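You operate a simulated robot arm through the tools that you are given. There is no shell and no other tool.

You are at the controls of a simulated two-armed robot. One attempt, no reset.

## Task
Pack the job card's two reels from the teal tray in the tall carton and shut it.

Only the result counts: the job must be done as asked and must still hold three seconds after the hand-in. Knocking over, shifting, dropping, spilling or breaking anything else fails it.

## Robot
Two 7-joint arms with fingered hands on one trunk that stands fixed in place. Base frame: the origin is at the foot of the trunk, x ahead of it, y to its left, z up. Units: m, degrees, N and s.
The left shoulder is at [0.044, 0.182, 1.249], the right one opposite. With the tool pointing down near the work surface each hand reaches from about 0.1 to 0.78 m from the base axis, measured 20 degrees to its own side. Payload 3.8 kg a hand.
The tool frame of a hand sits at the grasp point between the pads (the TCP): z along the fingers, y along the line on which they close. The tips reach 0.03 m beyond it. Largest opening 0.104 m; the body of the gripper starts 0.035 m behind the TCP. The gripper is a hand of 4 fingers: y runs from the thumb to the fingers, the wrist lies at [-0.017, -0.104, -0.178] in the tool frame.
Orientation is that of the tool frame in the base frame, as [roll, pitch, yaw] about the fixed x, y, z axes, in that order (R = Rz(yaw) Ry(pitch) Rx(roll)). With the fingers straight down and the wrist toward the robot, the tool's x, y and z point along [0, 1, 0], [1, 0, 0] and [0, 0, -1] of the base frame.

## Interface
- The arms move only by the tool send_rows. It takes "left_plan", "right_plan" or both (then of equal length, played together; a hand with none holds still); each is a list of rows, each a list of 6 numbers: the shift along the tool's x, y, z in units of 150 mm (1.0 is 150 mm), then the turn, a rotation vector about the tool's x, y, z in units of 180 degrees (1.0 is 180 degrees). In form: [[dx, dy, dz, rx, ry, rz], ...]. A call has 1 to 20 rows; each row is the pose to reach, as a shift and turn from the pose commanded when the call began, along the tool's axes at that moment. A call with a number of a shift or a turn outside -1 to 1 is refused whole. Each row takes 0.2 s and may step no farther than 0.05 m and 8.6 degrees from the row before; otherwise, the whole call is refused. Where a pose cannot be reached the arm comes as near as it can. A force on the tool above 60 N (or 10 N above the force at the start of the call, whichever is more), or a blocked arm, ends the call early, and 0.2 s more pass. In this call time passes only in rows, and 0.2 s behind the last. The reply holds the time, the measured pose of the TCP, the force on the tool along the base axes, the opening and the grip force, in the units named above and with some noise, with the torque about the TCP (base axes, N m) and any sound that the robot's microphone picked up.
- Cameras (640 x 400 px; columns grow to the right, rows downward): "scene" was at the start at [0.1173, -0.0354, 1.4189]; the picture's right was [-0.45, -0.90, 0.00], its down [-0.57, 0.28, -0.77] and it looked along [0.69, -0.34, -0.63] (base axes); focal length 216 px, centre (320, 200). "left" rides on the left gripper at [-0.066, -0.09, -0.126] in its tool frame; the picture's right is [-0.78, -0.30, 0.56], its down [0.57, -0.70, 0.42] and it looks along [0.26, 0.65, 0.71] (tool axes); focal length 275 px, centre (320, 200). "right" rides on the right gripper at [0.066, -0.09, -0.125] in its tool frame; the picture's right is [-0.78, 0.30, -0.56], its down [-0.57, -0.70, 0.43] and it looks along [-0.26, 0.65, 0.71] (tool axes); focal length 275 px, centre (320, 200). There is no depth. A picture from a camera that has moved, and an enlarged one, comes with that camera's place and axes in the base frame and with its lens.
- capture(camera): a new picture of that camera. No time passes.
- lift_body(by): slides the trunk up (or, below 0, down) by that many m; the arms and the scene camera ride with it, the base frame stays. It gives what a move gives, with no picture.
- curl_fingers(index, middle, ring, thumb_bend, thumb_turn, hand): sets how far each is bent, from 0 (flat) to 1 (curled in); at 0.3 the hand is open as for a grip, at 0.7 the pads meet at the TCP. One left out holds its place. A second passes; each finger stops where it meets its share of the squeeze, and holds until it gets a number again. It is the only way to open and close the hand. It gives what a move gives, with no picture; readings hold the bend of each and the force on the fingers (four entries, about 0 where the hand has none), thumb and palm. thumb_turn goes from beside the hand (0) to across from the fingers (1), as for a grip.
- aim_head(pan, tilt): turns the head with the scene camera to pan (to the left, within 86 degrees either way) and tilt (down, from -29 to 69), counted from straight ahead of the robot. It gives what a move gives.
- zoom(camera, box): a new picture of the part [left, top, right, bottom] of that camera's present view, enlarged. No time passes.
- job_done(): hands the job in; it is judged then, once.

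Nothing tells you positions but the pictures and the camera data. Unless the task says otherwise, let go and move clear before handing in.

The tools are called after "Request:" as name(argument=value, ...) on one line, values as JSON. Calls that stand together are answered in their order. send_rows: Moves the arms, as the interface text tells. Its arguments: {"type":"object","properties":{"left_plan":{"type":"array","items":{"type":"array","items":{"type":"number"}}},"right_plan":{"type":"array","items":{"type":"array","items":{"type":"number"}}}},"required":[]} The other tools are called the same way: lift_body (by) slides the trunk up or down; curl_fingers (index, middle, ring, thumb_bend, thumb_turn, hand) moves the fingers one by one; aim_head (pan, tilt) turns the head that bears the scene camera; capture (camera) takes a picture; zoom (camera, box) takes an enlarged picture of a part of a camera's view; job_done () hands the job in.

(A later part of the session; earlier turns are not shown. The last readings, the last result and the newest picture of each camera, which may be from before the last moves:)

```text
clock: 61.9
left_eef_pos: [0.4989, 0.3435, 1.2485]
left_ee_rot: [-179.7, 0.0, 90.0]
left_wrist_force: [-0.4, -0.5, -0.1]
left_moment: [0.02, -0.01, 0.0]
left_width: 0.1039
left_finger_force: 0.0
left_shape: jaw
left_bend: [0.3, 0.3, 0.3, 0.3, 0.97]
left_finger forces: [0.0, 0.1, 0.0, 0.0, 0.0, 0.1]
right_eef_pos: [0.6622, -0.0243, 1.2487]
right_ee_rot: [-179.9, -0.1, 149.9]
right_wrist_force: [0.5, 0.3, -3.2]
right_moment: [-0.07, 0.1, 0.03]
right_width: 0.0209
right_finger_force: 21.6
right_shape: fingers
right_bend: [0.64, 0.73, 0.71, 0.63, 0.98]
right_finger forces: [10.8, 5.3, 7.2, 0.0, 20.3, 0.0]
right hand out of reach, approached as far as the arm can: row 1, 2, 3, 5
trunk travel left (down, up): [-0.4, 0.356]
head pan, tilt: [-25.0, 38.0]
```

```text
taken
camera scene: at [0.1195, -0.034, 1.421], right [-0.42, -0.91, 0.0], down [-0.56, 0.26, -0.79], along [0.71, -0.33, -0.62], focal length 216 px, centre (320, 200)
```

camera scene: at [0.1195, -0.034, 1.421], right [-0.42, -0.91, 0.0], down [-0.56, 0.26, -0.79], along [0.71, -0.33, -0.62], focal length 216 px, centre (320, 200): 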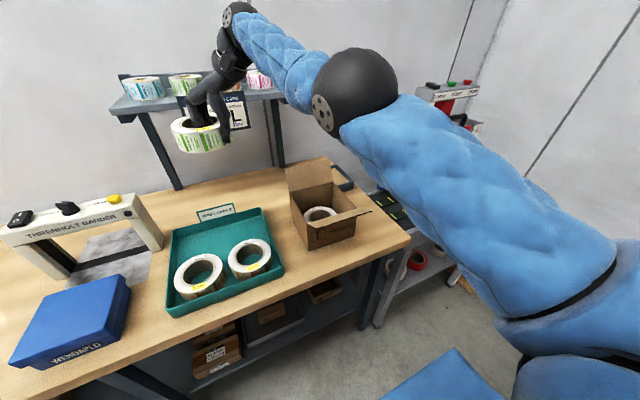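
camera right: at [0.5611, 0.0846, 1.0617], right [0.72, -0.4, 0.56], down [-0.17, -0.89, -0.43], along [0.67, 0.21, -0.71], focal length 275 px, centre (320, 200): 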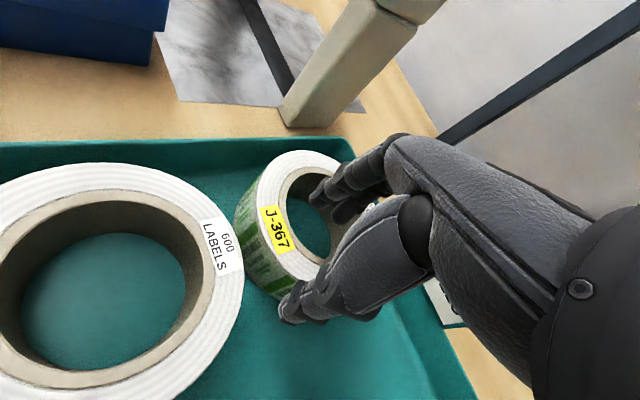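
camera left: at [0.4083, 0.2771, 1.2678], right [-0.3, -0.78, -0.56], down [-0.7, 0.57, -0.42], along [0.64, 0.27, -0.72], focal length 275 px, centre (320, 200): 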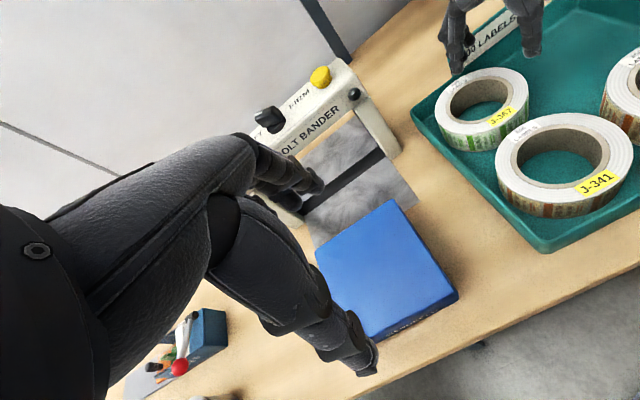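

The hand is level again at θ=60° and moves along the sphere. Continuing to swing right and down toward a point above the carton with θ→70°.

Request:
send_rows(right_plan=[[-0.1, -0.187, 0.132, 0, 0, -0.011], [-0.2, -0.373, 0.263, 0, 0, -0.022], [-0.3, -0.56, 0.395, 0, 0, -0.033], [-0.4, -0.747, 0.526, 0, 0, -0.044], [-0.503, -0.933, 0.658, 0, 0, -0.0556]])

Request:
capture(camera="scene")

```text
clock: 63.1
left_eef_pos: [0.4996, 0.3429, 1.249]
left_ee_rot: [-179.8, 0.0, 90.2]
left_wrist_force: [-0.2, -0.3, 1.3]
left_moment: [0.02, 0.02, -0.03]
left_width: 0.1036
left_finger_force: 0.1
left_shape: jaw
left_bend: [0.3, 0.3, 0.3, 0.3, 0.97]
left_finger forces: [0.0, 0.1, 0.0, 0.0, 0.0, 0.0]
right_eef_pos: [0.6789, -0.1885, 1.1506]
right_ee_rot: [180.0, -0.1, 160.2]
right_wrist_force: [-0.2, -0.2, -3.5]
right_moment: [-0.08, 0.1, -0.02]
right_width: 0.0212
right_finger_force: 21.4
right_shape: fingers
right_bend: [0.64, 0.73, 0.71, 0.63, 0.98]
right_finger forces: [10.9, 5.2, 7.1, 0.0, 20.1, 0.0]
right hand out of reach, approached as far as the arm can: row 1, 2, 3, 4, 5
trunk travel left (down, up): [-0.4, 0.356]
head pan, tilt: [-25.0, 38.0]
```

```text
taken
camera scene: at [0.1196, -0.0352, 1.4209], right [-0.42, -0.91, 0.0], down [-0.56, 0.26, -0.79], along [0.71, -0.33, -0.62], focal length 216 px, centre (320, 200)
```

scene: 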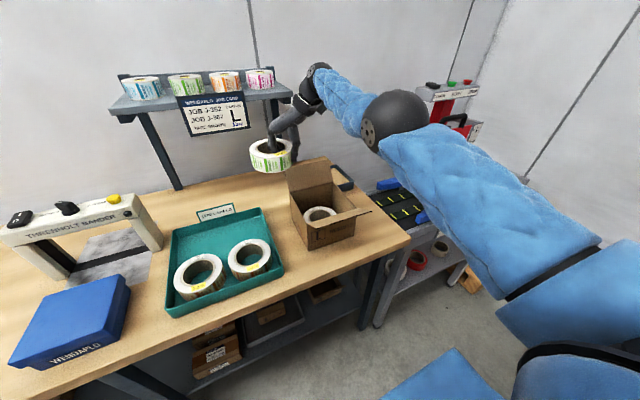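

The reel is now approaching the carton from behind-left. I'll continue toward the point above the opening with θ→80° and see how near the arm gets.

Request:
send_rows(right_plan=[[0.061, -0.22, 0, 0, 0, -0.014], [0.122, -0.439, 0, 0, 0, -0.028], [0.183, -0.659, 0, 0, 0, -0.042], [0.243, -0.878, 0, 0, 0, -0.0556]])

Request:
capture(camera="scene")

```text
clock: 64.1
left_eef_pos: [0.4972, 0.3438, 1.2487]
left_ee_rot: [-179.6, 0.0, 90.1]
left_wrist_force: [-0.2, 0.5, -0.2]
left_moment: [0.02, -0.01, 0.0]
left_width: 0.1037
left_finger_force: 0.1
left_shape: jaw
left_bend: [0.3, 0.3, 0.3, 0.3, 0.97]
left_finger forces: [0.0, 0.0, 0.1, 0.0, 0.0, 0.0]
right_eef_pos: [0.639, -0.3077, 1.1576]
right_ee_rot: [180.0, 0.0, 170.1]
right_wrist_force: [0.2, 0.3, -3.4]
right_moment: [-0.08, 0.07, -0.03]
right_width: 0.021
right_finger_force: 21.8
right_shape: fingers
right_bend: [0.64, 0.73, 0.71, 0.63, 0.98]
right_finger forces: [10.8, 5.2, 7.1, 0.0, 20.0, 0.0]
right hand out of reach, approached as far as the arm can: row 1, 2, 3, 4
trunk travel left (down, up): [-0.4, 0.356]
head pan, tilt: [-25.0, 38.0]
```

```text
taken
camera scene: at [0.1189, -0.0346, 1.421], right [-0.42, -0.91, 0.0], down [-0.56, 0.26, -0.79], along [0.71, -0.33, -0.62], focal length 216 px, centre (320, 200)
```

scene: 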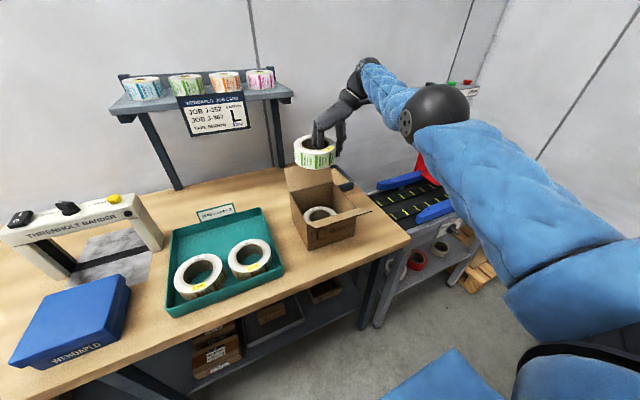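

Nearly there: the reel centre is about 25 mm too far back. Turning the hand to θ=90° should bring it over the opening.

Request:
send_rows(right_plan=[[0.06, -0.045, 0, 0, 0, -0.028], [0.12, -0.089, 0, 0, 0, -0.0556]])

Request:
zoom(camera="scene", box=[260, 130, 404, 220])

Request:
capture(camera="right")

```text
clock: 64.7
left_eef_pos: [0.5002, 0.343, 1.2491]
left_ee_rot: [-179.6, -0.1, 90.2]
left_wrist_force: [0.4, 0.2, 0.0]
left_moment: [0.04, 0.02, -0.01]
left_width: 0.1036
left_finger_force: 0.1
left_shape: jaw
left_bend: [0.3, 0.3, 0.3, 0.3, 0.97]
left_finger forces: [0.1, 0.0, 0.0, 0.0, 0.0, 0.0]
right_eef_pos: [0.6195, -0.3153, 1.1575]
right_ee_rot: [-180.0, 0.1, -180.0]
right_wrist_force: [-1.4, 0.0, -2.8]
right_moment: [-0.16, 0.01, -0.04]
right_width: 0.0211
right_finger_force: 21.5
right_shape: fingers
right_bend: [0.64, 0.73, 0.71, 0.63, 0.98]
right_finger forces: [10.8, 5.0, 7.1, 0.0, 19.9, 0.0]
trunk travel left (down, up): [-0.4, 0.356]
head pan, tilt: [-25.0, 38.0]
```

```text
4.44 times, centred on (332, 175) of scene
camera zoom: at [0.1193, -0.0334, 1.421], right [-0.42, -0.91, 0.0], down [-0.56, 0.26, -0.79], along [0.71, -0.33, -0.62], focal length 960 px, centre (267, 311)
```

zoom: 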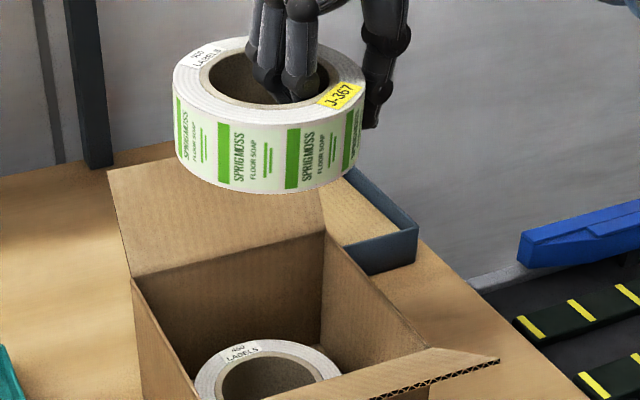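

```text
taken
camera right: at [0.5536, -0.4048, 1.2828], right [0.78, 0.3, 0.56], down [0.57, -0.7, -0.42], along [0.27, 0.65, -0.71], focal length 275 px, centre (320, 200)
```

right: 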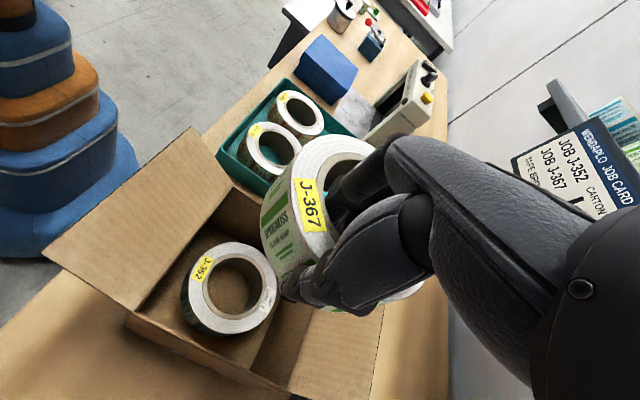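

No reach warning now and J-367 is centred above the opening. At θ=90° the thumb would be tight against the right wall, so I'll test whether the arm can now return to a diagonal hand angle (θ≈65°).

Request:
send_rows(right_plan=[[0.024, 0.006, 0, 0, 0, 0.035], [0.048, 0.011, 0, 0, 0, 0.07], [0.072, 0.017, 0, 0, 0, 0.105], [0.097, 0.022, 0, 0, 0, 0.139]])

Request:
zoom(camera="scene", box=[260, 130, 404, 220])

Request:
capture(camera="scene")

```text
clock: 65.7
left_eef_pos: [0.4987, 0.3436, 1.2482]
left_ee_rot: [-179.7, -0.1, 90.1]
left_wrist_force: [-0.7, 0.0, -0.4]
left_moment: [-0.01, -0.03, -0.02]
left_width: 0.1036
left_finger_force: 0.1
left_shape: jaw
left_bend: [0.3, 0.3, 0.3, 0.3, 0.97]
left_finger forces: [0.1, 0.0, 0.1, 0.0, 0.0, 0.0]
right_eef_pos: [0.6589, -0.3308, 1.1682]
right_ee_rot: [-180.0, 0.0, 155.0]
right_wrist_force: [0.2, 0.3, -2.7]
right_moment: [-0.08, 0.13, 0.02]
right_width: 0.021
right_finger_force: 21.5
right_shape: fingers
right_bend: [0.64, 0.73, 0.71, 0.63, 0.98]
right_finger forces: [11.1, 4.9, 7.3, 0.1, 19.9, 0.0]
right hand out of reach, approached as far as the arm can: row 1, 2, 3, 4
trunk travel left (down, up): [-0.4, 0.356]
head pan, tilt: [-25.0, 38.0]
```

```text
4.44 times, centred on (332, 175) of scene
camera zoom: at [0.1193, -0.0338, 1.421], right [-0.42, -0.91, 0.0], down [-0.56, 0.26, -0.79], along [0.71, -0.33, -0.62], focal length 960 px, centre (267, 311)
```

zoom: 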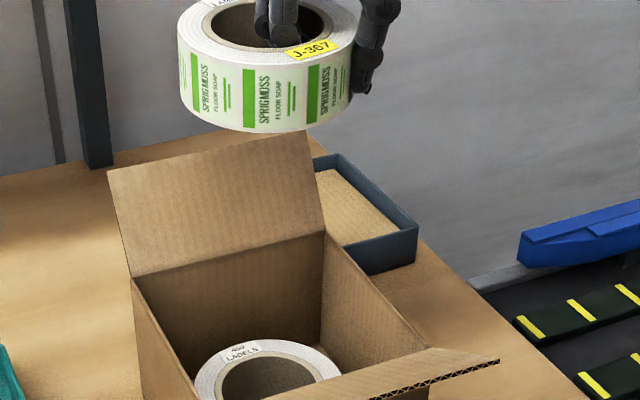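

```text
taken
camera scene: at [0.1193, -0.0338, 1.421], right [-0.42, -0.91, 0.0], down [-0.56, 0.26, -0.79], along [0.71, -0.33, -0.62], focal length 216 px, centre (320, 200)
```

scene: 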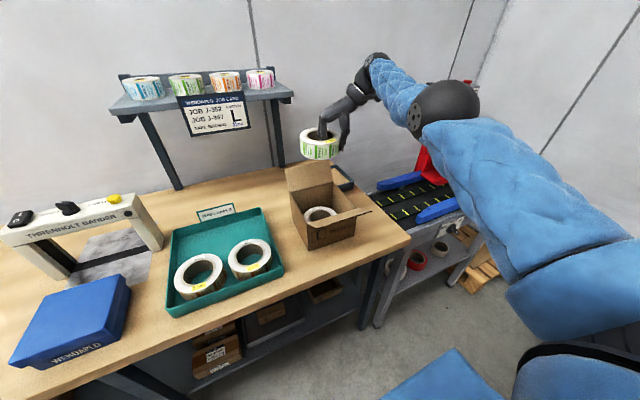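

The arm still rides the full-extension sphere. Raising the trunk will make the straight arm point downward and bring the hand horizontally closer, so I'll lift the trunk 0.12 m with the reel held clear.

Request:
lift_body(by=0.12)

Request:
capture(camera="scene")

```text
clock: 67.2
left_eef_pos: [0.4986, 0.3428, 1.3671]
left_ee_rot: [-179.7, 0.0, 90.1]
left_wrist_force: [-0.1, 0.5, 0.4]
left_moment: [-0.01, 0.02, 0.03]
left_width: 0.104
left_finger_force: 0.1
left_shape: jaw
left_bend: [0.3, 0.3, 0.3, 0.3, 0.97]
left_finger forces: [0.0, 0.0, 0.0, 0.1, 0.0, 0.1]
right_eef_pos: [0.6489, -0.3292, 1.3127]
right_ee_rot: [179.0, 2.3, 155.0]
right_wrist_force: [0.4, 0.1, -3.1]
right_moment: [-0.12, 0.1, -0.03]
right_width: 0.0212
right_finger_force: 21.3
right_shape: fingers
right_bend: [0.64, 0.74, 0.71, 0.63, 0.98]
right_finger forces: [10.6, 5.1, 7.1, 0.0, 19.8, 0.0]
trunk travel left (down, up): [-0.52, 0.236]
head pan, tilt: [-25.0, 38.0]
```

```text
taken
camera scene: at [0.098, -0.0338, 1.5416], right [-0.42, -0.91, 0.0], down [-0.56, 0.26, -0.79], along [0.71, -0.33, -0.62], focal length 216 px, centre (320, 200)
```

scene: 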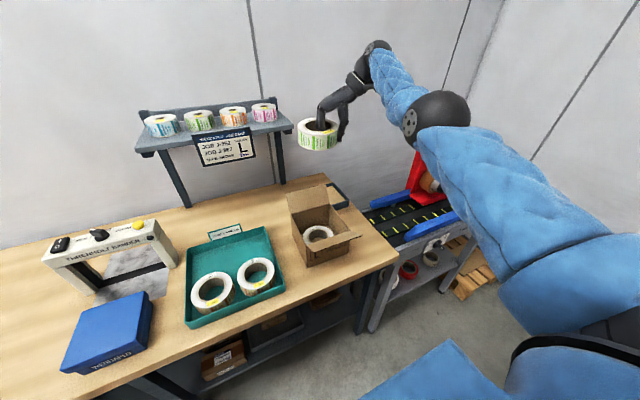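

The trunk is up and the reel is clear. I'll level the hand and descend along the sphere to just above the carton, turning to θ≈85°.

Request:
send_rows(right_plan=[[0.043, -0.005, 0.19, 0.0011, 0.0026, -0.022], [0.086, -0.01, 0.38, 0.0022, 0.0051, -0.044], [0.129, -0.016, 0.57, 0.0034, 0.0077, -0.067], [0.172, -0.021, 0.76, 0.0045, 0.0102, -0.089], [0.215, -0.027, 0.953, 0.0056, 0.0128, -0.111]])

Request:
capture(camera="scene")

```text
clock: 68.4
left_eef_pos: [0.5002, 0.3427, 1.3679]
left_ee_rot: [-179.8, 0.0, 90.1]
left_wrist_force: [0.2, -0.2, -0.1]
left_moment: [0.0, -0.02, 0.02]
left_width: 0.1036
left_finger_force: 0.1
left_shape: jaw
left_bend: [0.3, 0.3, 0.3, 0.3, 0.97]
left_finger forces: [0.1, 0.0, 0.0, 0.0, 0.0, 0.0]
right_eef_pos: [0.6162, -0.3187, 1.1692]
right_ee_rot: [-179.6, 0.1, 175.0]
right_wrist_force: [0.7, -0.3, -2.4]
right_moment: [-0.13, 0.09, -0.04]
right_width: 0.0209
right_finger_force: 21.1
right_shape: fingers
right_bend: [0.64, 0.74, 0.71, 0.63, 0.98]
right_finger forces: [10.6, 5.5, 7.0, 0.0, 19.8, 0.1]
right hand out of reach, approached as far as the arm can: row 5
trunk travel left (down, up): [-0.52, 0.236]
head pan, tilt: [-25.0, 38.0]
```

```text
taken
camera scene: at [0.0981, -0.034, 1.5417], right [-0.42, -0.91, 0.0], down [-0.56, 0.26, -0.79], along [0.71, -0.33, -0.62], focal length 216 px, centre (320, 200)
```

scene: 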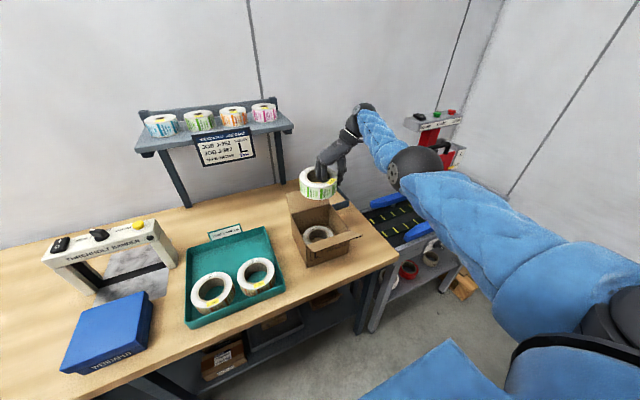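

The reel is right above the opening again and mostly within reach. Descending while easing the yaw back to 75°.

Request:
send_rows(right_plan=[[0.012, 0.006, 0.2, 0, 0, 0.0185], [0.024, 0.012, 0.4, 0, 0, 0.037], [0.035, 0.017, 0.593, 0, 0, 0.0556]])

Request:
zoom(camera="scene", box=[260, 150, 404, 280])

Request:
capture(camera="right")

```text
clock: 69.2
left_eef_pos: [0.4986, 0.3435, 1.3687]
left_ee_rot: [-179.7, 0.0, 90.2]
left_wrist_force: [-0.8, -0.4, -0.4]
left_moment: [0.02, 0.0, 0.01]
left_width: 0.1038
left_finger_force: 0.2
left_shape: jaw
left_bend: [0.3, 0.3, 0.3, 0.3, 0.97]
left_finger forces: [0.1, 0.0, 0.1, 0.0, 0.0, 0.0]
right_eef_pos: [0.6138, -0.32, 1.0812]
right_ee_rot: [-179.6, 0.2, 164.8]
right_wrist_force: [0.4, 0.3, -2.9]
right_moment: [-0.12, 0.08, -0.01]
right_width: 0.0211
right_finger_force: 21.2
right_shape: fingers
right_bend: [0.64, 0.74, 0.71, 0.63, 0.98]
right_finger forces: [10.6, 5.5, 7.0, 0.0, 19.7, 0.1]
trunk travel left (down, up): [-0.52, 0.236]
head pan, tilt: [-25.0, 38.0]
```

```text
3.08 times, centred on (332, 215) of scene
camera zoom: at [0.098, -0.0343, 1.5417], right [-0.42, -0.91, 0.0], down [-0.56, 0.26, -0.79], along [0.71, -0.33, -0.62], focal length 665 px, centre (283, 154)
```

zoom: 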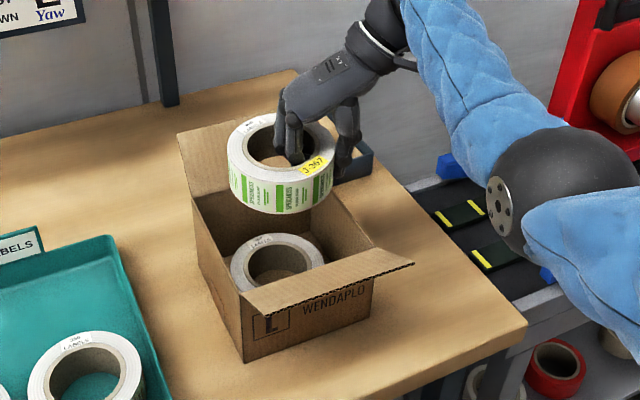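

```text
taken
camera right: at [0.5279, -0.388, 1.2074], right [0.83, 0.09, 0.56], down [0.37, -0.83, -0.42], along [0.43, 0.55, -0.72], focal length 275 px, centre (320, 200)
```

right: 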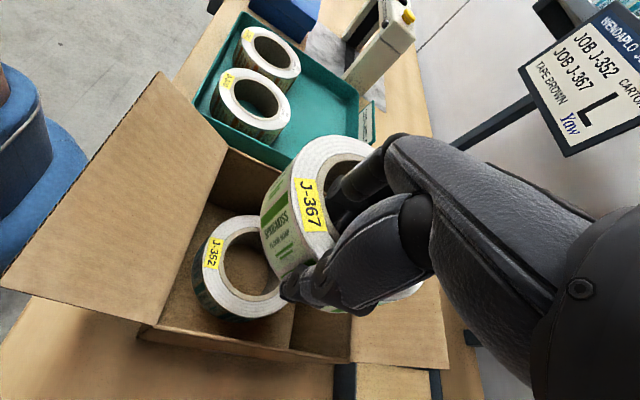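

No reach warning, and J-367 sits centred above J-352. Descending further while easing yaw to 65° as an inward-reach test.

Request:
send_rows(right_plan=[[0.024, 0.012, 0.09, 0, 0, 0.0185], [0.048, 0.024, 0.18, 0, 0, 0.037], [0.072, 0.036, 0.273, 0, 0, 0.0556]])

Request:
zoom(camera="scene", box=[260, 150, 404, 280])

```text
clock: 70.0
left_eef_pos: [0.4979, 0.3432, 1.3678]
left_ee_rot: [-179.8, 0.1, 90.1]
left_wrist_force: [0.1, 0.6, -0.5]
left_moment: [-0.01, -0.01, 0.03]
left_width: 0.1039
left_finger_force: 0.0
left_shape: jaw
left_bend: [0.3, 0.3, 0.3, 0.3, 0.97]
left_finger forces: [0.1, 0.1, 0.1, 0.1, 0.0, 0.1]
right_eef_pos: [0.6066, -0.3104, 1.0384]
right_ee_rot: [-179.7, 0.2, 154.8]
right_wrist_force: [-0.4, -0.3, -3.1]
right_moment: [-0.09, 0.13, 0.03]
right_width: 0.0208
right_finger_force: 21.5
right_shape: fingers
right_bend: [0.64, 0.74, 0.71, 0.63, 0.98]
right_finger forces: [10.6, 5.3, 7.0, 0.1, 19.7, 0.1]
trunk travel left (down, up): [-0.52, 0.236]
head pan, tilt: [-25.0, 38.0]
```

```text
3.08 times, centred on (332, 215) of scene
camera zoom: at [0.0978, -0.0338, 1.5417], right [-0.42, -0.91, 0.0], down [-0.56, 0.26, -0.79], along [0.71, -0.33, -0.62], focal length 665 px, centre (283, 154)
```

zoom: 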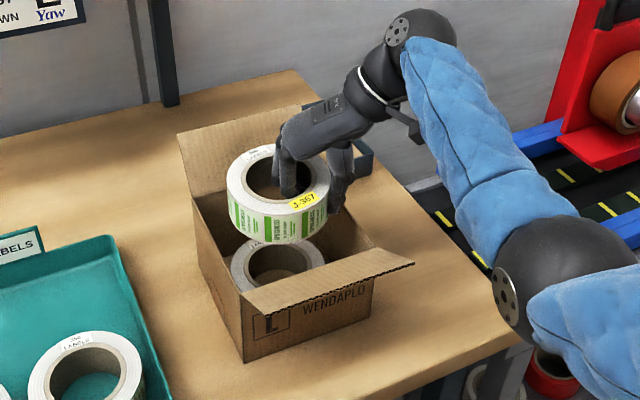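

The arm is unstuck and the reel is centred at about (0.634, −0.278). Lowering it into the carton onto J-352.

Request:
send_rows(right_plan=[[0, 0, 0.12, 0, 0, 0], [0, 0, 0.24, 0, 0, 0], [0, 0, 0.36, 0, 0, 0], [0, 0, 0.45, 0, 0, 0]])

Request:
zoom(camera="scene", box=[260, 150, 404, 280])

Request:
capture(camera="right")

```text
clock: 71.0
left_eef_pos: [0.5001, 0.3441, 1.3697]
left_ee_rot: [-179.7, 0.0, 90.1]
left_wrist_force: [0.4, 0.1, -0.5]
left_moment: [0.0, 0.03, 0.0]
left_width: 0.1036
left_finger_force: 0.0
left_shape: jaw
left_bend: [0.3, 0.3, 0.3, 0.3, 0.97]
left_finger forces: [0.1, 0.0, 0.1, 0.0, 0.1, 0.0]
right_eef_pos: [0.6048, -0.31, 0.9711]
right_ee_rot: [-179.6, 0.1, 154.9]
right_wrist_force: [-0.2, 0.5, -2.9]
right_moment: [-0.11, 0.13, -0.01]
right_width: 0.0211
right_finger_force: 21.4
right_shape: fingers
right_bend: [0.64, 0.74, 0.71, 0.63, 0.98]
right_finger forces: [10.6, 5.2, 7.0, 0.1, 19.6, 0.1]
trunk travel left (down, up): [-0.52, 0.236]
head pan, tilt: [-25.0, 38.0]
```

```text
3.08 times, centred on (332, 215) of scene
camera zoom: at [0.0979, -0.0338, 1.5417], right [-0.42, -0.91, 0.0], down [-0.56, 0.26, -0.79], along [0.71, -0.33, -0.62], focal length 665 px, centre (283, 154)
```

zoom: 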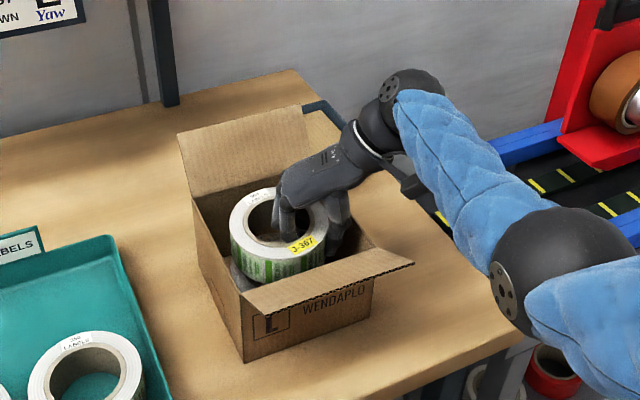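

```text
taken
camera right: at [0.5084, -0.3623, 1.0958], right [0.83, -0.06, 0.56], down [0.22, -0.88, -0.42], along [0.52, 0.47, -0.72], focal length 275 px, centre (320, 200)
```

right: 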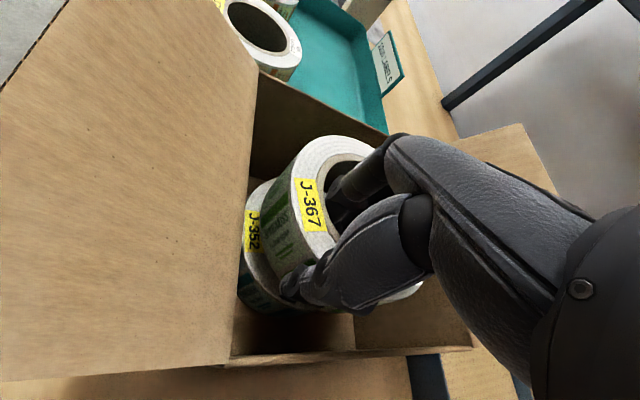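

J-367 is about 2 cm above J-352. Lowering the last bit gently.

Request:
send_rows(right_plan=[[0, 0, 0.035, 0, 0, 0], [0, 0, 0.07, 0, 0, 0], [0, 0, 0.1, 0, 0, 0], [0, 0, 0.12, 0, 0, 0]])

```text
clock: 72.0
left_eef_pos: [0.4993, 0.3436, 1.3686]
left_ee_rot: [-179.7, 0.0, 90.2]
left_wrist_force: [0.7, -0.2, 0.4]
left_moment: [0.0, -0.02, 0.0]
left_width: 0.1036
left_finger_force: 0.1
left_shape: jaw
left_bend: [0.3, 0.3, 0.3, 0.3, 0.97]
left_finger forces: [0.0, 0.1, 0.0, 0.0, 0.0, 0.0]
right_eef_pos: [0.6064, -0.31, 0.9548]
right_ee_rot: [-179.6, 0.1, 154.9]
right_wrist_force: [0.1, -0.8, -4.2]
right_moment: [-0.09, 0.11, -0.02]
right_width: 0.021
right_finger_force: 21.1
right_shape: fingers
right_bend: [0.64, 0.74, 0.71, 0.63, 0.98]
right_finger forces: [10.6, 5.3, 7.0, 0.0, 19.6, 0.0]
trunk travel left (down, up): [-0.52, 0.236]
head pan, tilt: [-25.0, 38.0]
```

Request:
send_rows(right_plan=[[0, 0, 0.015, 0, 0, 0], [0, 0, 0.03, 0, 0, 0], [0, 0, 0.04, 0, 0, 0]])

Request:
zoom(camera="scene", box=[280, 180, 376, 260])

```text
clock: 72.8
left_eef_pos: [0.4989, 0.3437, 1.3691]
left_ee_rot: [-179.7, 0.0, 90.1]
left_wrist_force: [-0.3, 0.3, 0.0]
left_moment: [0.02, 0.0, 0.0]
left_width: 0.1037
left_finger_force: 0.1
left_shape: jaw
left_bend: [0.3, 0.3, 0.3, 0.3, 0.97]
left_finger forces: [0.0, 0.0, 0.1, 0.1, 0.0, 0.1]
right_eef_pos: [0.6055, -0.3105, 0.9481]
right_ee_rot: [-179.6, 0.1, 154.9]
right_wrist_force: [-1.5, 0.0, -2.6]
right_moment: [-0.07, 0.16, 0.02]
right_width: 0.021
right_finger_force: 21.3
right_shape: fingers
right_bend: [0.64, 0.74, 0.71, 0.63, 0.98]
right_finger forces: [10.6, 5.2, 7.0, 0.1, 19.5, 0.0]
trunk travel left (down, up): [-0.52, 0.236]
head pan, tilt: [-25.0, 38.0]
```

```text
5.00 times, centred on (328, 220) of scene
camera zoom: at [0.0979, -0.0338, 1.5417], right [-0.42, -0.91, 0.0], down [-0.56, 0.26, -0.79], along [0.71, -0.33, -0.62], focal length 1080 px, centre (280, 100)
```

zoom: 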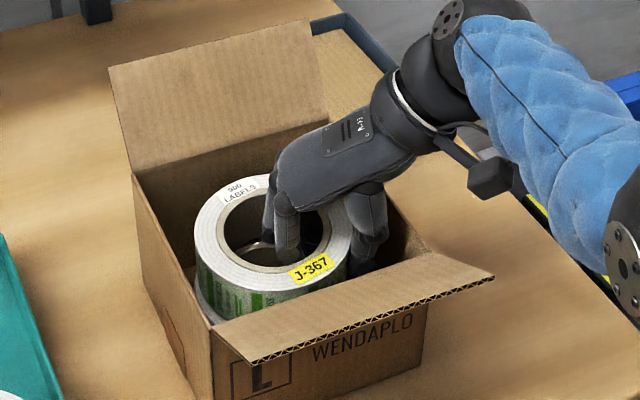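

J-367 is right on top of J-352 and below the rim. Releasing.

Request:
curl_fingers(hand="right", index=0.48, middle=0.48, ring=0.48, thumb_bend=0.5)

Request:
zoom(camera="scene", box=[280, 180, 376, 260])

```text
clock: 73.8
left_eef_pos: [0.4988, 0.3429, 1.3692]
left_ee_rot: [-179.7, 0.0, 90.2]
left_wrist_force: [-0.4, -0.8, 1.0]
left_moment: [-0.03, 0.02, -0.02]
left_width: 0.1038
left_finger_force: 0.0
left_shape: jaw
left_bend: [0.3, 0.3, 0.3, 0.3, 0.97]
left_finger forces: [0.0, 0.1, 0.0, 0.0, 0.0, 0.0]
right_eef_pos: [0.6048, -0.3108, 0.9485]
right_ee_rot: [-179.7, 0.2, 155.0]
right_wrist_force: [-0.8, -0.6, 0.6]
right_moment: [-0.03, -0.03, 0.03]
right_width: 0.0557
right_finger_force: 0.0
right_shape: fingers
right_bend: [0.48, 0.48, 0.48, 0.5, 1.0]
right_finger forces: [0.0, 0.0, 0.0, 0.1, 0.0, 0.0]
trunk travel left (down, up): [-0.52, 0.236]
head pan, tilt: [-25.0, 38.0]
```

```text
5.00 times, centred on (328, 220) of scene
camera zoom: at [0.0975, -0.0336, 1.5418], right [-0.42, -0.91, 0.0], down [-0.56, 0.26, -0.79], along [0.71, -0.33, -0.62], focal length 1080 px, centre (280, 100)
```

zoom: 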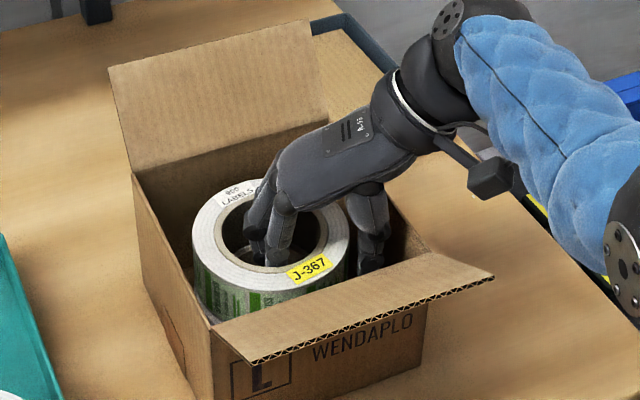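

Released cleanly. Raising the hand straight up out of the carton.

Request:
send_rows(right_plan=[[0, 0, -0.1, 0, 0, 0], [0, 0, -0.2, 0, 0, 0], [0, 0, -0.4, 0, 0, 0], [0, 0, -0.65, 0, 0, 0], [0, 0, -0.95, 0, 0, 0]])

Request:
zoom(camera="scene", box=[280, 180, 376, 260])

Request:
capture(camera="right")

Request:
capture(camera="scene")

```text
clock: 75.0
left_eef_pos: [0.4983, 0.3435, 1.369]
left_ee_rot: [-179.8, 0.0, 90.1]
left_wrist_force: [-0.2, 0.7, 1.3]
left_moment: [-0.01, 0.03, 0.03]
left_width: 0.1037
left_finger_force: 0.0
left_shape: jaw
left_bend: [0.3, 0.3, 0.3, 0.3, 0.97]
left_finger forces: [0.0, 0.1, 0.0, 0.1, 0.1, 0.1]
right_eef_pos: [0.6023, -0.304, 1.094]
right_ee_rot: [-179.6, 0.2, 154.9]
right_wrist_force: [-0.1, 0.4, -0.6]
right_moment: [-0.01, 0.0, -0.02]
right_width: 0.0556
right_finger_force: 0.0
right_shape: fingers
right_bend: [0.48, 0.48, 0.48, 0.5, 1.0]
right_finger forces: [0.0, 0.0, 0.0, 0.0, 0.1, 0.0]
trunk travel left (down, up): [-0.52, 0.236]
head pan, tilt: [-25.0, 38.0]
```

```text
5.00 times, centred on (328, 220) of scene
camera zoom: at [0.097, -0.0333, 1.5418], right [-0.42, -0.91, 0.0], down [-0.56, 0.26, -0.79], along [0.71, -0.33, -0.62], focal length 1080 px, centre (280, 100)
```

zoom: 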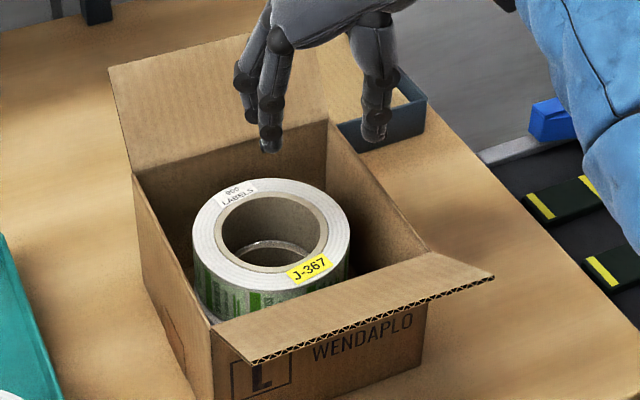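

```text
taken
camera right: at [0.5052, -0.3567, 1.2196], right [0.83, -0.06, 0.56], down [0.22, -0.88, -0.42], along [0.52, 0.47, -0.72], focal length 275 px, centre (320, 200)
```

right: 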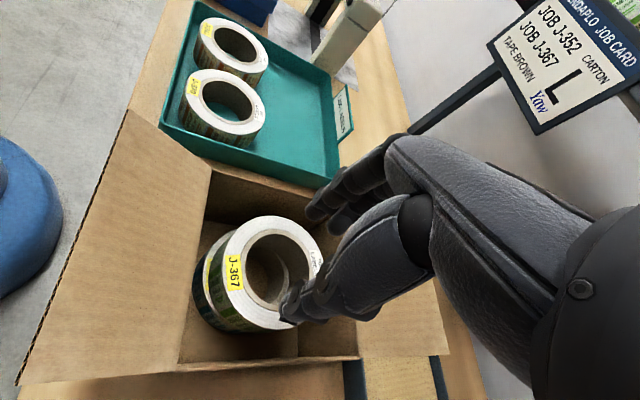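

```text
taken
camera scene: at [0.097, -0.0333, 1.5418], right [-0.42, -0.91, 0.0], down [-0.56, 0.26, -0.79], along [0.71, -0.33, -0.62], focal length 216 px, centre (320, 200)
```

scene: 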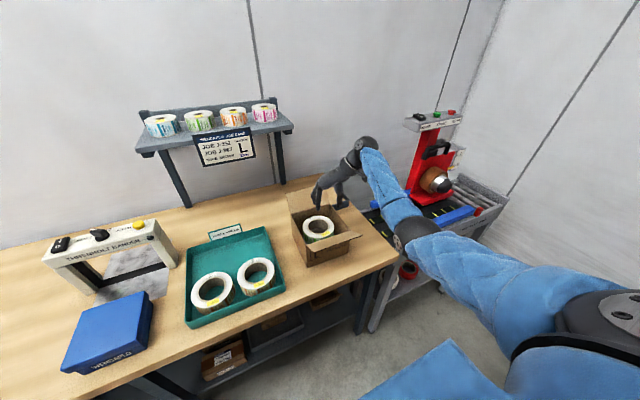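

Both reels are stacked flat in the carton, about 2 cm below the rim. Next the flaps: the back one leans back about 26°, the front one leans out about 60°. I'll raise the hand, turn it to θ=0°, then lower the trunk to its original height.

Request:
send_rows(right_plan=[[0.04, 0, -0.2, 0, 0, 0.039], [0.08, 0, -0.4, 0, 0, 0.078], [0.12, 0, -0.6, 0, 0, 0.117], [0.16, 0, -0.8, 0, 0, 0.156], [0.2, 0, -1.0, 0, 0, 0.194]])

Request:
send_rows(right_plan=[[0, -0.05, 0, 0, 0, 0.042], [0, -0.1, 0, 0, 0, 0.084], [0, -0.15, 0, 0, 0, 0.126], [0, -0.2, 0, 0, 0, 0.166]])

Request:
lift_body(by=-0.12)

Request:
capture(camera="scene")

Request:
capture(camera="right")

```text
clock: 76.2
left_eef_pos: [0.4971, 0.3434, 1.369]
left_ee_rot: [-179.7, -0.1, 90.1]
left_wrist_force: [0.7, -0.9, 0.0]
left_moment: [-0.01, -0.05, -0.02]
left_width: 0.1037
left_finger_force: 0.2
left_shape: jaw
left_bend: [0.3, 0.3, 0.3, 0.3, 0.97]
left_finger forces: [0.1, 0.0, 0.0, 0.0, 0.0, 0.1]
right_eef_pos: [0.5788, -0.2961, 1.2446]
right_ee_rot: [-179.8, 0.4, 119.9]
right_wrist_force: [-0.6, 1.0, -0.4]
right_moment: [0.02, -0.03, 0.02]
right_width: 0.0557
right_finger_force: 0.1
right_shape: fingers
right_bend: [0.48, 0.48, 0.48, 0.5, 1.0]
right_finger forces: [0.0, 0.1, 0.0, 0.0, 0.0, 0.1]
trunk travel left (down, up): [-0.52, 0.236]
head pan, tilt: [-25.0, 38.0]
```

```text
clock: 77.2
left_eef_pos: [0.4979, 0.3435, 1.369]
left_ee_rot: [-179.7, 0.0, 90.1]
left_wrist_force: [-0.6, 0.2, -0.2]
left_moment: [-0.01, -0.02, 0.01]
left_width: 0.1039
left_finger_force: 0.1
left_shape: jaw
left_bend: [0.3, 0.3, 0.3, 0.3, 0.97]
left_finger forces: [0.1, 0.0, 0.1, 0.0, 0.0, 0.1]
right_eef_pos: [0.5518, -0.3102, 1.2423]
right_ee_rot: [179.8, 0.5, 90.0]
right_wrist_force: [-0.2, 0.5, -0.5]
right_moment: [-0.01, -0.03, 0.01]
right_width: 0.0559
right_finger_force: 0.0
right_shape: fingers
right_bend: [0.48, 0.48, 0.48, 0.5, 1.0]
right_finger forces: [0.0, 0.1, 0.0, 0.0, 0.1, 0.0]
trunk travel left (down, up): [-0.52, 0.236]
head pan, tilt: [-25.0, 38.0]
```

```text
clock: 78.7
left_eef_pos: [0.497, 0.3442, 1.2491]
left_ee_rot: [-179.9, 0.0, 90.1]
left_wrist_force: [0.5, 0.4, 0.6]
left_moment: [-0.03, 0.04, 0.02]
left_width: 0.1038
left_finger_force: 0.2
left_shape: jaw
left_bend: [0.3, 0.3, 0.3, 0.3, 0.97]
left_finger forces: [0.0, 0.0, 0.1, 0.0, 0.0, 0.1]
right_eef_pos: [0.5504, -0.3094, 1.1215]
right_ee_rot: [179.9, 0.4, 90.1]
right_wrist_force: [0.4, 0.1, 0.7]
right_moment: [0.02, 0.02, 0.0]
right_width: 0.0558
right_finger_force: 0.0
right_shape: fingers
right_bend: [0.48, 0.48, 0.48, 0.5, 1.0]
right_finger forces: [0.0, 0.1, 0.1, 0.1, 0.1, 0.0]
trunk travel left (down, up): [-0.4, 0.356]
head pan, tilt: [-25.0, 38.0]
```

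```text
taken
camera scene: at [0.1184, -0.0336, 1.4212], right [-0.42, -0.91, 0.0], down [-0.56, 0.26, -0.79], along [0.71, -0.33, -0.62], focal length 216 px, centre (320, 200)
```

scene: 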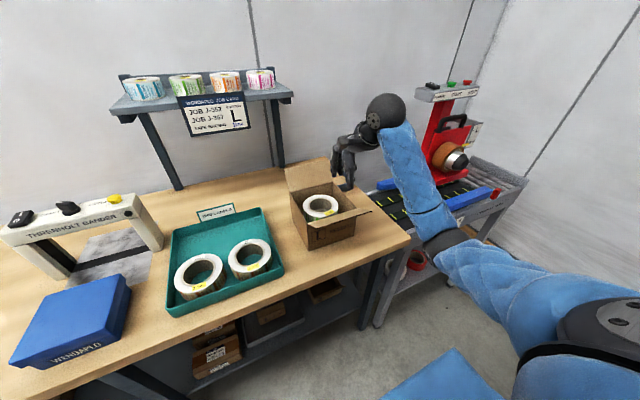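

```text
taken
camera right: at [0.462, -0.2427, 1.2458], right [0.3, -0.77, 0.56], down [-0.7, -0.58, -0.42], along [0.65, -0.27, -0.71], focal length 275 px, centre (320, 200)
```

right: 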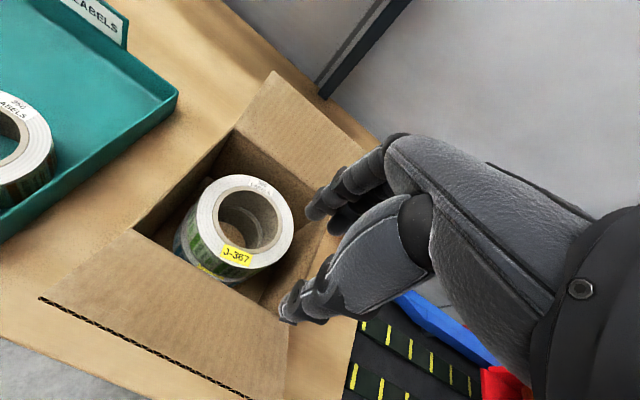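

The arm posture is normal again. I'll open the fingers wider and move over the carton so the fingers can drop behind the back flap with the thumb in front of it.

Request:
curl_fingers(hand="right", index=0.2, middle=0.2, ring=0.2, thumb_bend=0.35, thumb_turn=1.0)

Request:
send_rows(right_plan=[[0.05, 0.25, -0.05, 0, 0, 0], [0.1, 0.5, -0.1, 0, 0, 0], [0.15, 0.75, -0.1, 0, 0, 0], [0.2, 1.0, -0.1, 0, 0, 0]])

Request:
zoom(camera="scene", box=[260, 120, 420, 240])

Request:
capture(camera="right")

```text
clock: 79.7
left_eef_pos: [0.4981, 0.343, 1.2494]
left_ee_rot: [-179.7, 0.1, 90.0]
left_wrist_force: [-0.1, -0.3, -0.2]
left_moment: [0.0, 0.0, 0.03]
left_width: 0.1035
left_finger_force: 0.1
left_shape: jaw
left_bend: [0.3, 0.3, 0.3, 0.3, 0.97]
left_finger forces: [0.0, 0.1, 0.0, 0.0, 0.0, 0.0]
right_eef_pos: [0.5512, -0.3099, 1.1198]
right_ee_rot: [179.9, 0.5, 90.1]
right_wrist_force: [-0.2, -0.1, -0.6]
right_moment: [0.01, -0.01, 0.0]
right_width: 0.1118
right_finger_force: 0.0
right_shape: fingers
right_bend: [0.2, 0.2, 0.2, 0.35, 0.98]
right_finger forces: [0.1, 0.0, 0.0, 0.0, 0.0, 0.0]
trunk travel left (down, up): [-0.4, 0.356]
head pan, tilt: [-25.0, 38.0]
```

```text
clock: 80.7
left_eef_pos: [0.4988, 0.3449, 1.249]
left_ee_rot: [-179.7, 0.0, 90.1]
left_wrist_force: [-0.7, 0.0, -0.2]
left_moment: [-0.02, 0.01, -0.01]
left_width: 0.1037
left_finger_force: 0.0
left_shape: jaw
left_bend: [0.3, 0.3, 0.3, 0.3, 0.97]
left_finger forces: [0.0, 0.0, 0.1, 0.0, 0.0, 0.0]
right_eef_pos: [0.7019, -0.2812, 1.1353]
right_ee_rot: [-180.0, 0.5, 90.0]
right_wrist_force: [0.1, 0.2, -1.1]
right_moment: [0.01, 0.0, -0.01]
right_width: 0.1123
right_finger_force: 0.0
right_shape: fingers
right_bend: [0.2, 0.2, 0.2, 0.35, 0.98]
right_finger forces: [0.1, 0.1, 0.0, 0.0, 0.0, 0.1]
trunk travel left (down, up): [-0.4, 0.356]
head pan, tilt: [-25.0, 38.0]
```

```text
3.33 times, centred on (340, 180) of scene
camera zoom: at [0.1194, -0.033, 1.421], right [-0.42, -0.91, 0.0], down [-0.56, 0.26, -0.79], along [0.71, -0.33, -0.62], focal length 720 px, centre (253, 267)
```

zoom: 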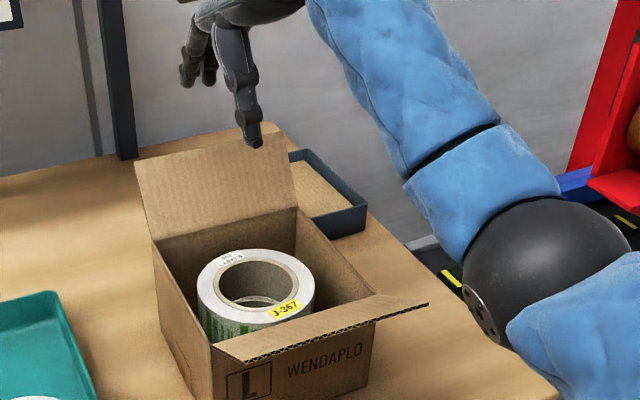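

```text
taken
camera right: at [0.612, -0.2139, 1.26], right [0.3, -0.77, 0.56], down [-0.7, -0.58, -0.42], along [0.65, -0.27, -0.71], focal length 275 px, centre (320, 200)
```

right: 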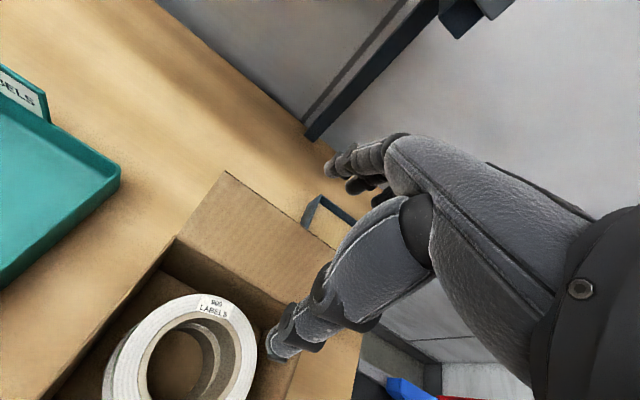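

The back flap's top edge is near x 0.767, z 1.046. I'll move the fingers past it and lower them behind the flap.

Request:
send_rows(right_plan=[[0.01, 0.12, 0, 0, 0, 0], [0.02, 0.24, 0.05, 0, 0, 0], [0.02, 0.24, 0.25, 0, 0, 0], [0.02, 0.24, 0.45, 0, 0, 0]])

Request:
zoom(camera="scene", box=[260, 120, 420, 240])

Request:
capture(camera="right")

```text
clock: 81.7
left_eef_pos: [0.499, 0.3436, 1.2487]
left_ee_rot: [-179.6, 0.1, 90.0]
left_wrist_force: [-0.3, -0.7, -0.4]
left_moment: [0.02, 0.01, 0.01]
left_width: 0.1035
left_finger_force: 0.1
left_shape: jaw
left_bend: [0.3, 0.3, 0.3, 0.3, 0.97]
left_finger forces: [0.1, 0.0, 0.1, 0.0, 0.0, 0.0]
right_eef_pos: [0.7358, -0.2782, 1.0685]
right_ee_rot: [180.0, 0.5, 90.1]
right_wrist_force: [-0.3, -0.2, -0.2]
right_moment: [0.01, 0.01, 0.02]
right_width: 0.1123
right_finger_force: 0.1
right_shape: fingers
right_bend: [0.2, 0.2, 0.2, 0.35, 0.98]
right_finger forces: [0.1, 0.1, 0.1, 0.1, 0.0, 0.0]
trunk travel left (down, up): [-0.4, 0.356]
head pan, tilt: [-25.0, 38.0]
```

```text
3.33 times, centred on (340, 180) of scene
camera zoom: at [0.1192, -0.0335, 1.421], right [-0.42, -0.91, 0.0], down [-0.56, 0.26, -0.79], along [0.71, -0.33, -0.62], focal length 720 px, centre (253, 267)
```

zoom: 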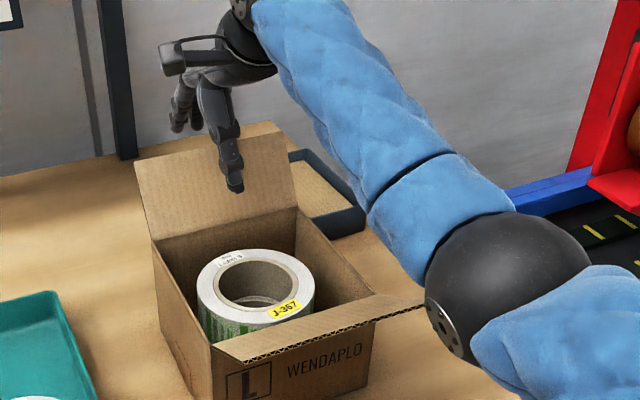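

```text
taken
camera right: at [0.6467, -0.2113, 1.1932], right [0.3, -0.77, 0.56], down [-0.7, -0.58, -0.42], along [0.65, -0.27, -0.71], focal length 275 px, centre (320, 200)
```

right: 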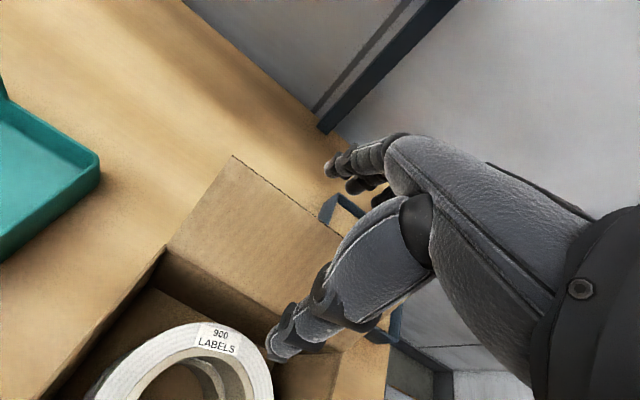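

The fingers are behind the flap and the thumb in front. Lowering a further 4.5 cm behind it.

Request:
send_rows(right_plan=[[0, 0, 0.1, 0, 0, 0], [0, 0, 0.2, 0, 0, 0], [0, 0, 0.3, 0, 0, 0]])

Request:
zoom(camera="scene", box=[260, 120, 420, 240])

Request:
capture(camera="right")

```text
clock: 82.5
left_eef_pos: [0.4987, 0.3432, 1.248]
left_ee_rot: [-179.6, 0.1, 90.2]
left_wrist_force: [-0.1, 0.0, -0.4]
left_moment: [0.02, 0.0, -0.03]
left_width: 0.1037
left_finger_force: 0.1
left_shape: jaw
left_bend: [0.3, 0.3, 0.3, 0.3, 0.97]
left_finger forces: [0.0, 0.1, 0.1, 0.0, 0.1, 0.0]
right_eef_pos: [0.7403, -0.2788, 1.024]
right_ee_rot: [-180.0, 0.4, 90.2]
right_wrist_force: [0.5, -0.2, -0.3]
right_moment: [-0.01, 0.01, 0.01]
right_width: 0.1121
right_finger_force: 0.1
right_shape: fingers
right_bend: [0.2, 0.2, 0.2, 0.35, 0.98]
right_finger forces: [0.0, 0.0, 0.1, 0.1, 0.0, 0.0]
trunk travel left (down, up): [-0.4, 0.356]
head pan, tilt: [-25.0, 38.0]
```

```text
3.33 times, centred on (340, 180) of scene
camera zoom: at [0.1193, -0.0336, 1.421], right [-0.42, -0.91, 0.0], down [-0.56, 0.26, -0.79], along [0.71, -0.33, -0.62], focal length 720 px, centre (253, 267)
```

zoom: 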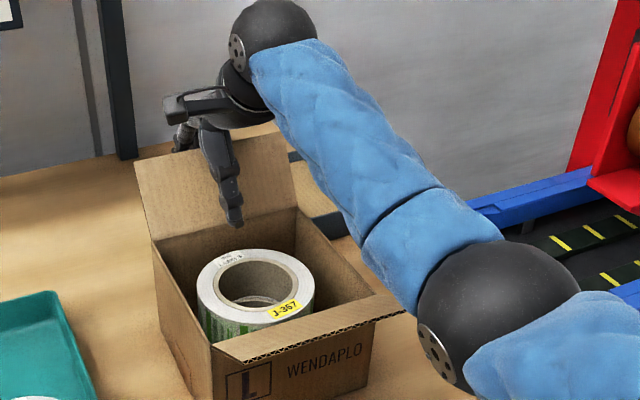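

```text
taken
camera right: at [0.6506, -0.2122, 1.1486], right [0.3, -0.77, 0.56], down [-0.7, -0.58, -0.42], along [0.65, -0.27, -0.71], focal length 275 px, centre (320, 200)
```

right: 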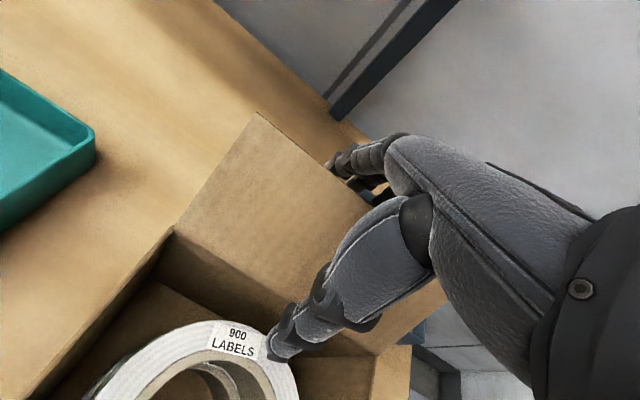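

The fingers hook behind the flap. Now pulling the hand toward the robot to swing the flap past vertical.

Request:
send_rows(right_plan=[[0, -0.15, 0, 0, 0, 0], [0, -0.3, 0, 0, 0, 0], [0, -0.45, 0, 0, 0, 0], [0, -0.58, 0, 0, 0, 0]])

Request:
zoom(camera="scene", box=[260, 120, 420, 240])

Request:
capture(camera="right")

```text
clock: 83.5
left_eef_pos: [0.4972, 0.3428, 1.2489]
left_ee_rot: [-179.7, 0.0, 90.1]
left_wrist_force: [0.1, -0.2, -0.2]
left_moment: [0.02, -0.03, -0.01]
left_width: 0.1036
left_finger_force: 0.1
left_shape: jaw
left_bend: [0.3, 0.3, 0.3, 0.3, 0.97]
left_finger forces: [0.0, 0.0, 0.0, 0.0, 0.0, 0.0]
right_eef_pos: [0.6484, -0.2747, 1.0246]
right_ee_rot: [180.0, 0.3, 90.2]
right_wrist_force: [-0.8, -0.4, 0.7]
right_moment: [0.0, -0.03, -0.01]
right_width: 0.1125
right_finger_force: 0.1
right_shape: fingers
right_bend: [0.2, 0.2, 0.2, 0.35, 0.98]
right_finger forces: [0.1, 0.0, 0.0, 0.1, 0.0, 0.0]
trunk travel left (down, up): [-0.4, 0.356]
head pan, tilt: [-25.0, 38.0]
```

```text
3.33 times, centred on (340, 180) of scene
camera zoom: at [0.1185, -0.0337, 1.4211], right [-0.42, -0.91, 0.0], down [-0.56, 0.26, -0.79], along [0.71, -0.33, -0.62], focal length 720 px, centre (253, 267)
```

zoom: 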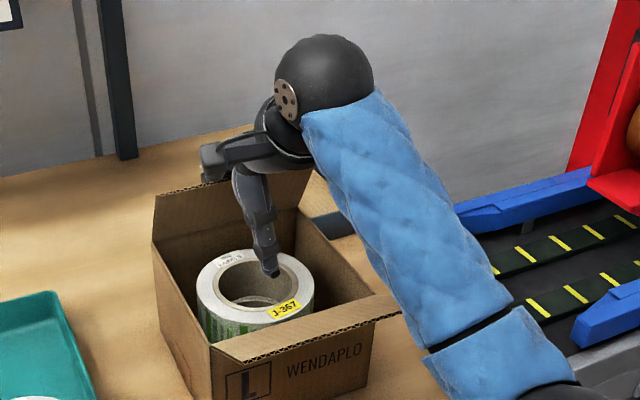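

```text
taken
camera right: at [0.5604, -0.209, 1.1497], right [0.3, -0.77, 0.56], down [-0.7, -0.58, -0.42], along [0.65, -0.27, -0.71], focal length 275 px, centre (320, 200)
```

right: 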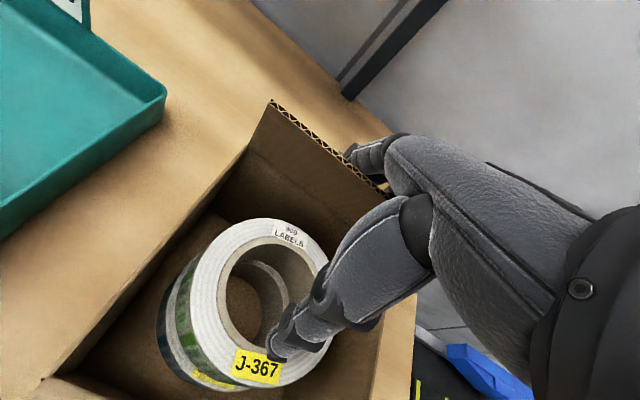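

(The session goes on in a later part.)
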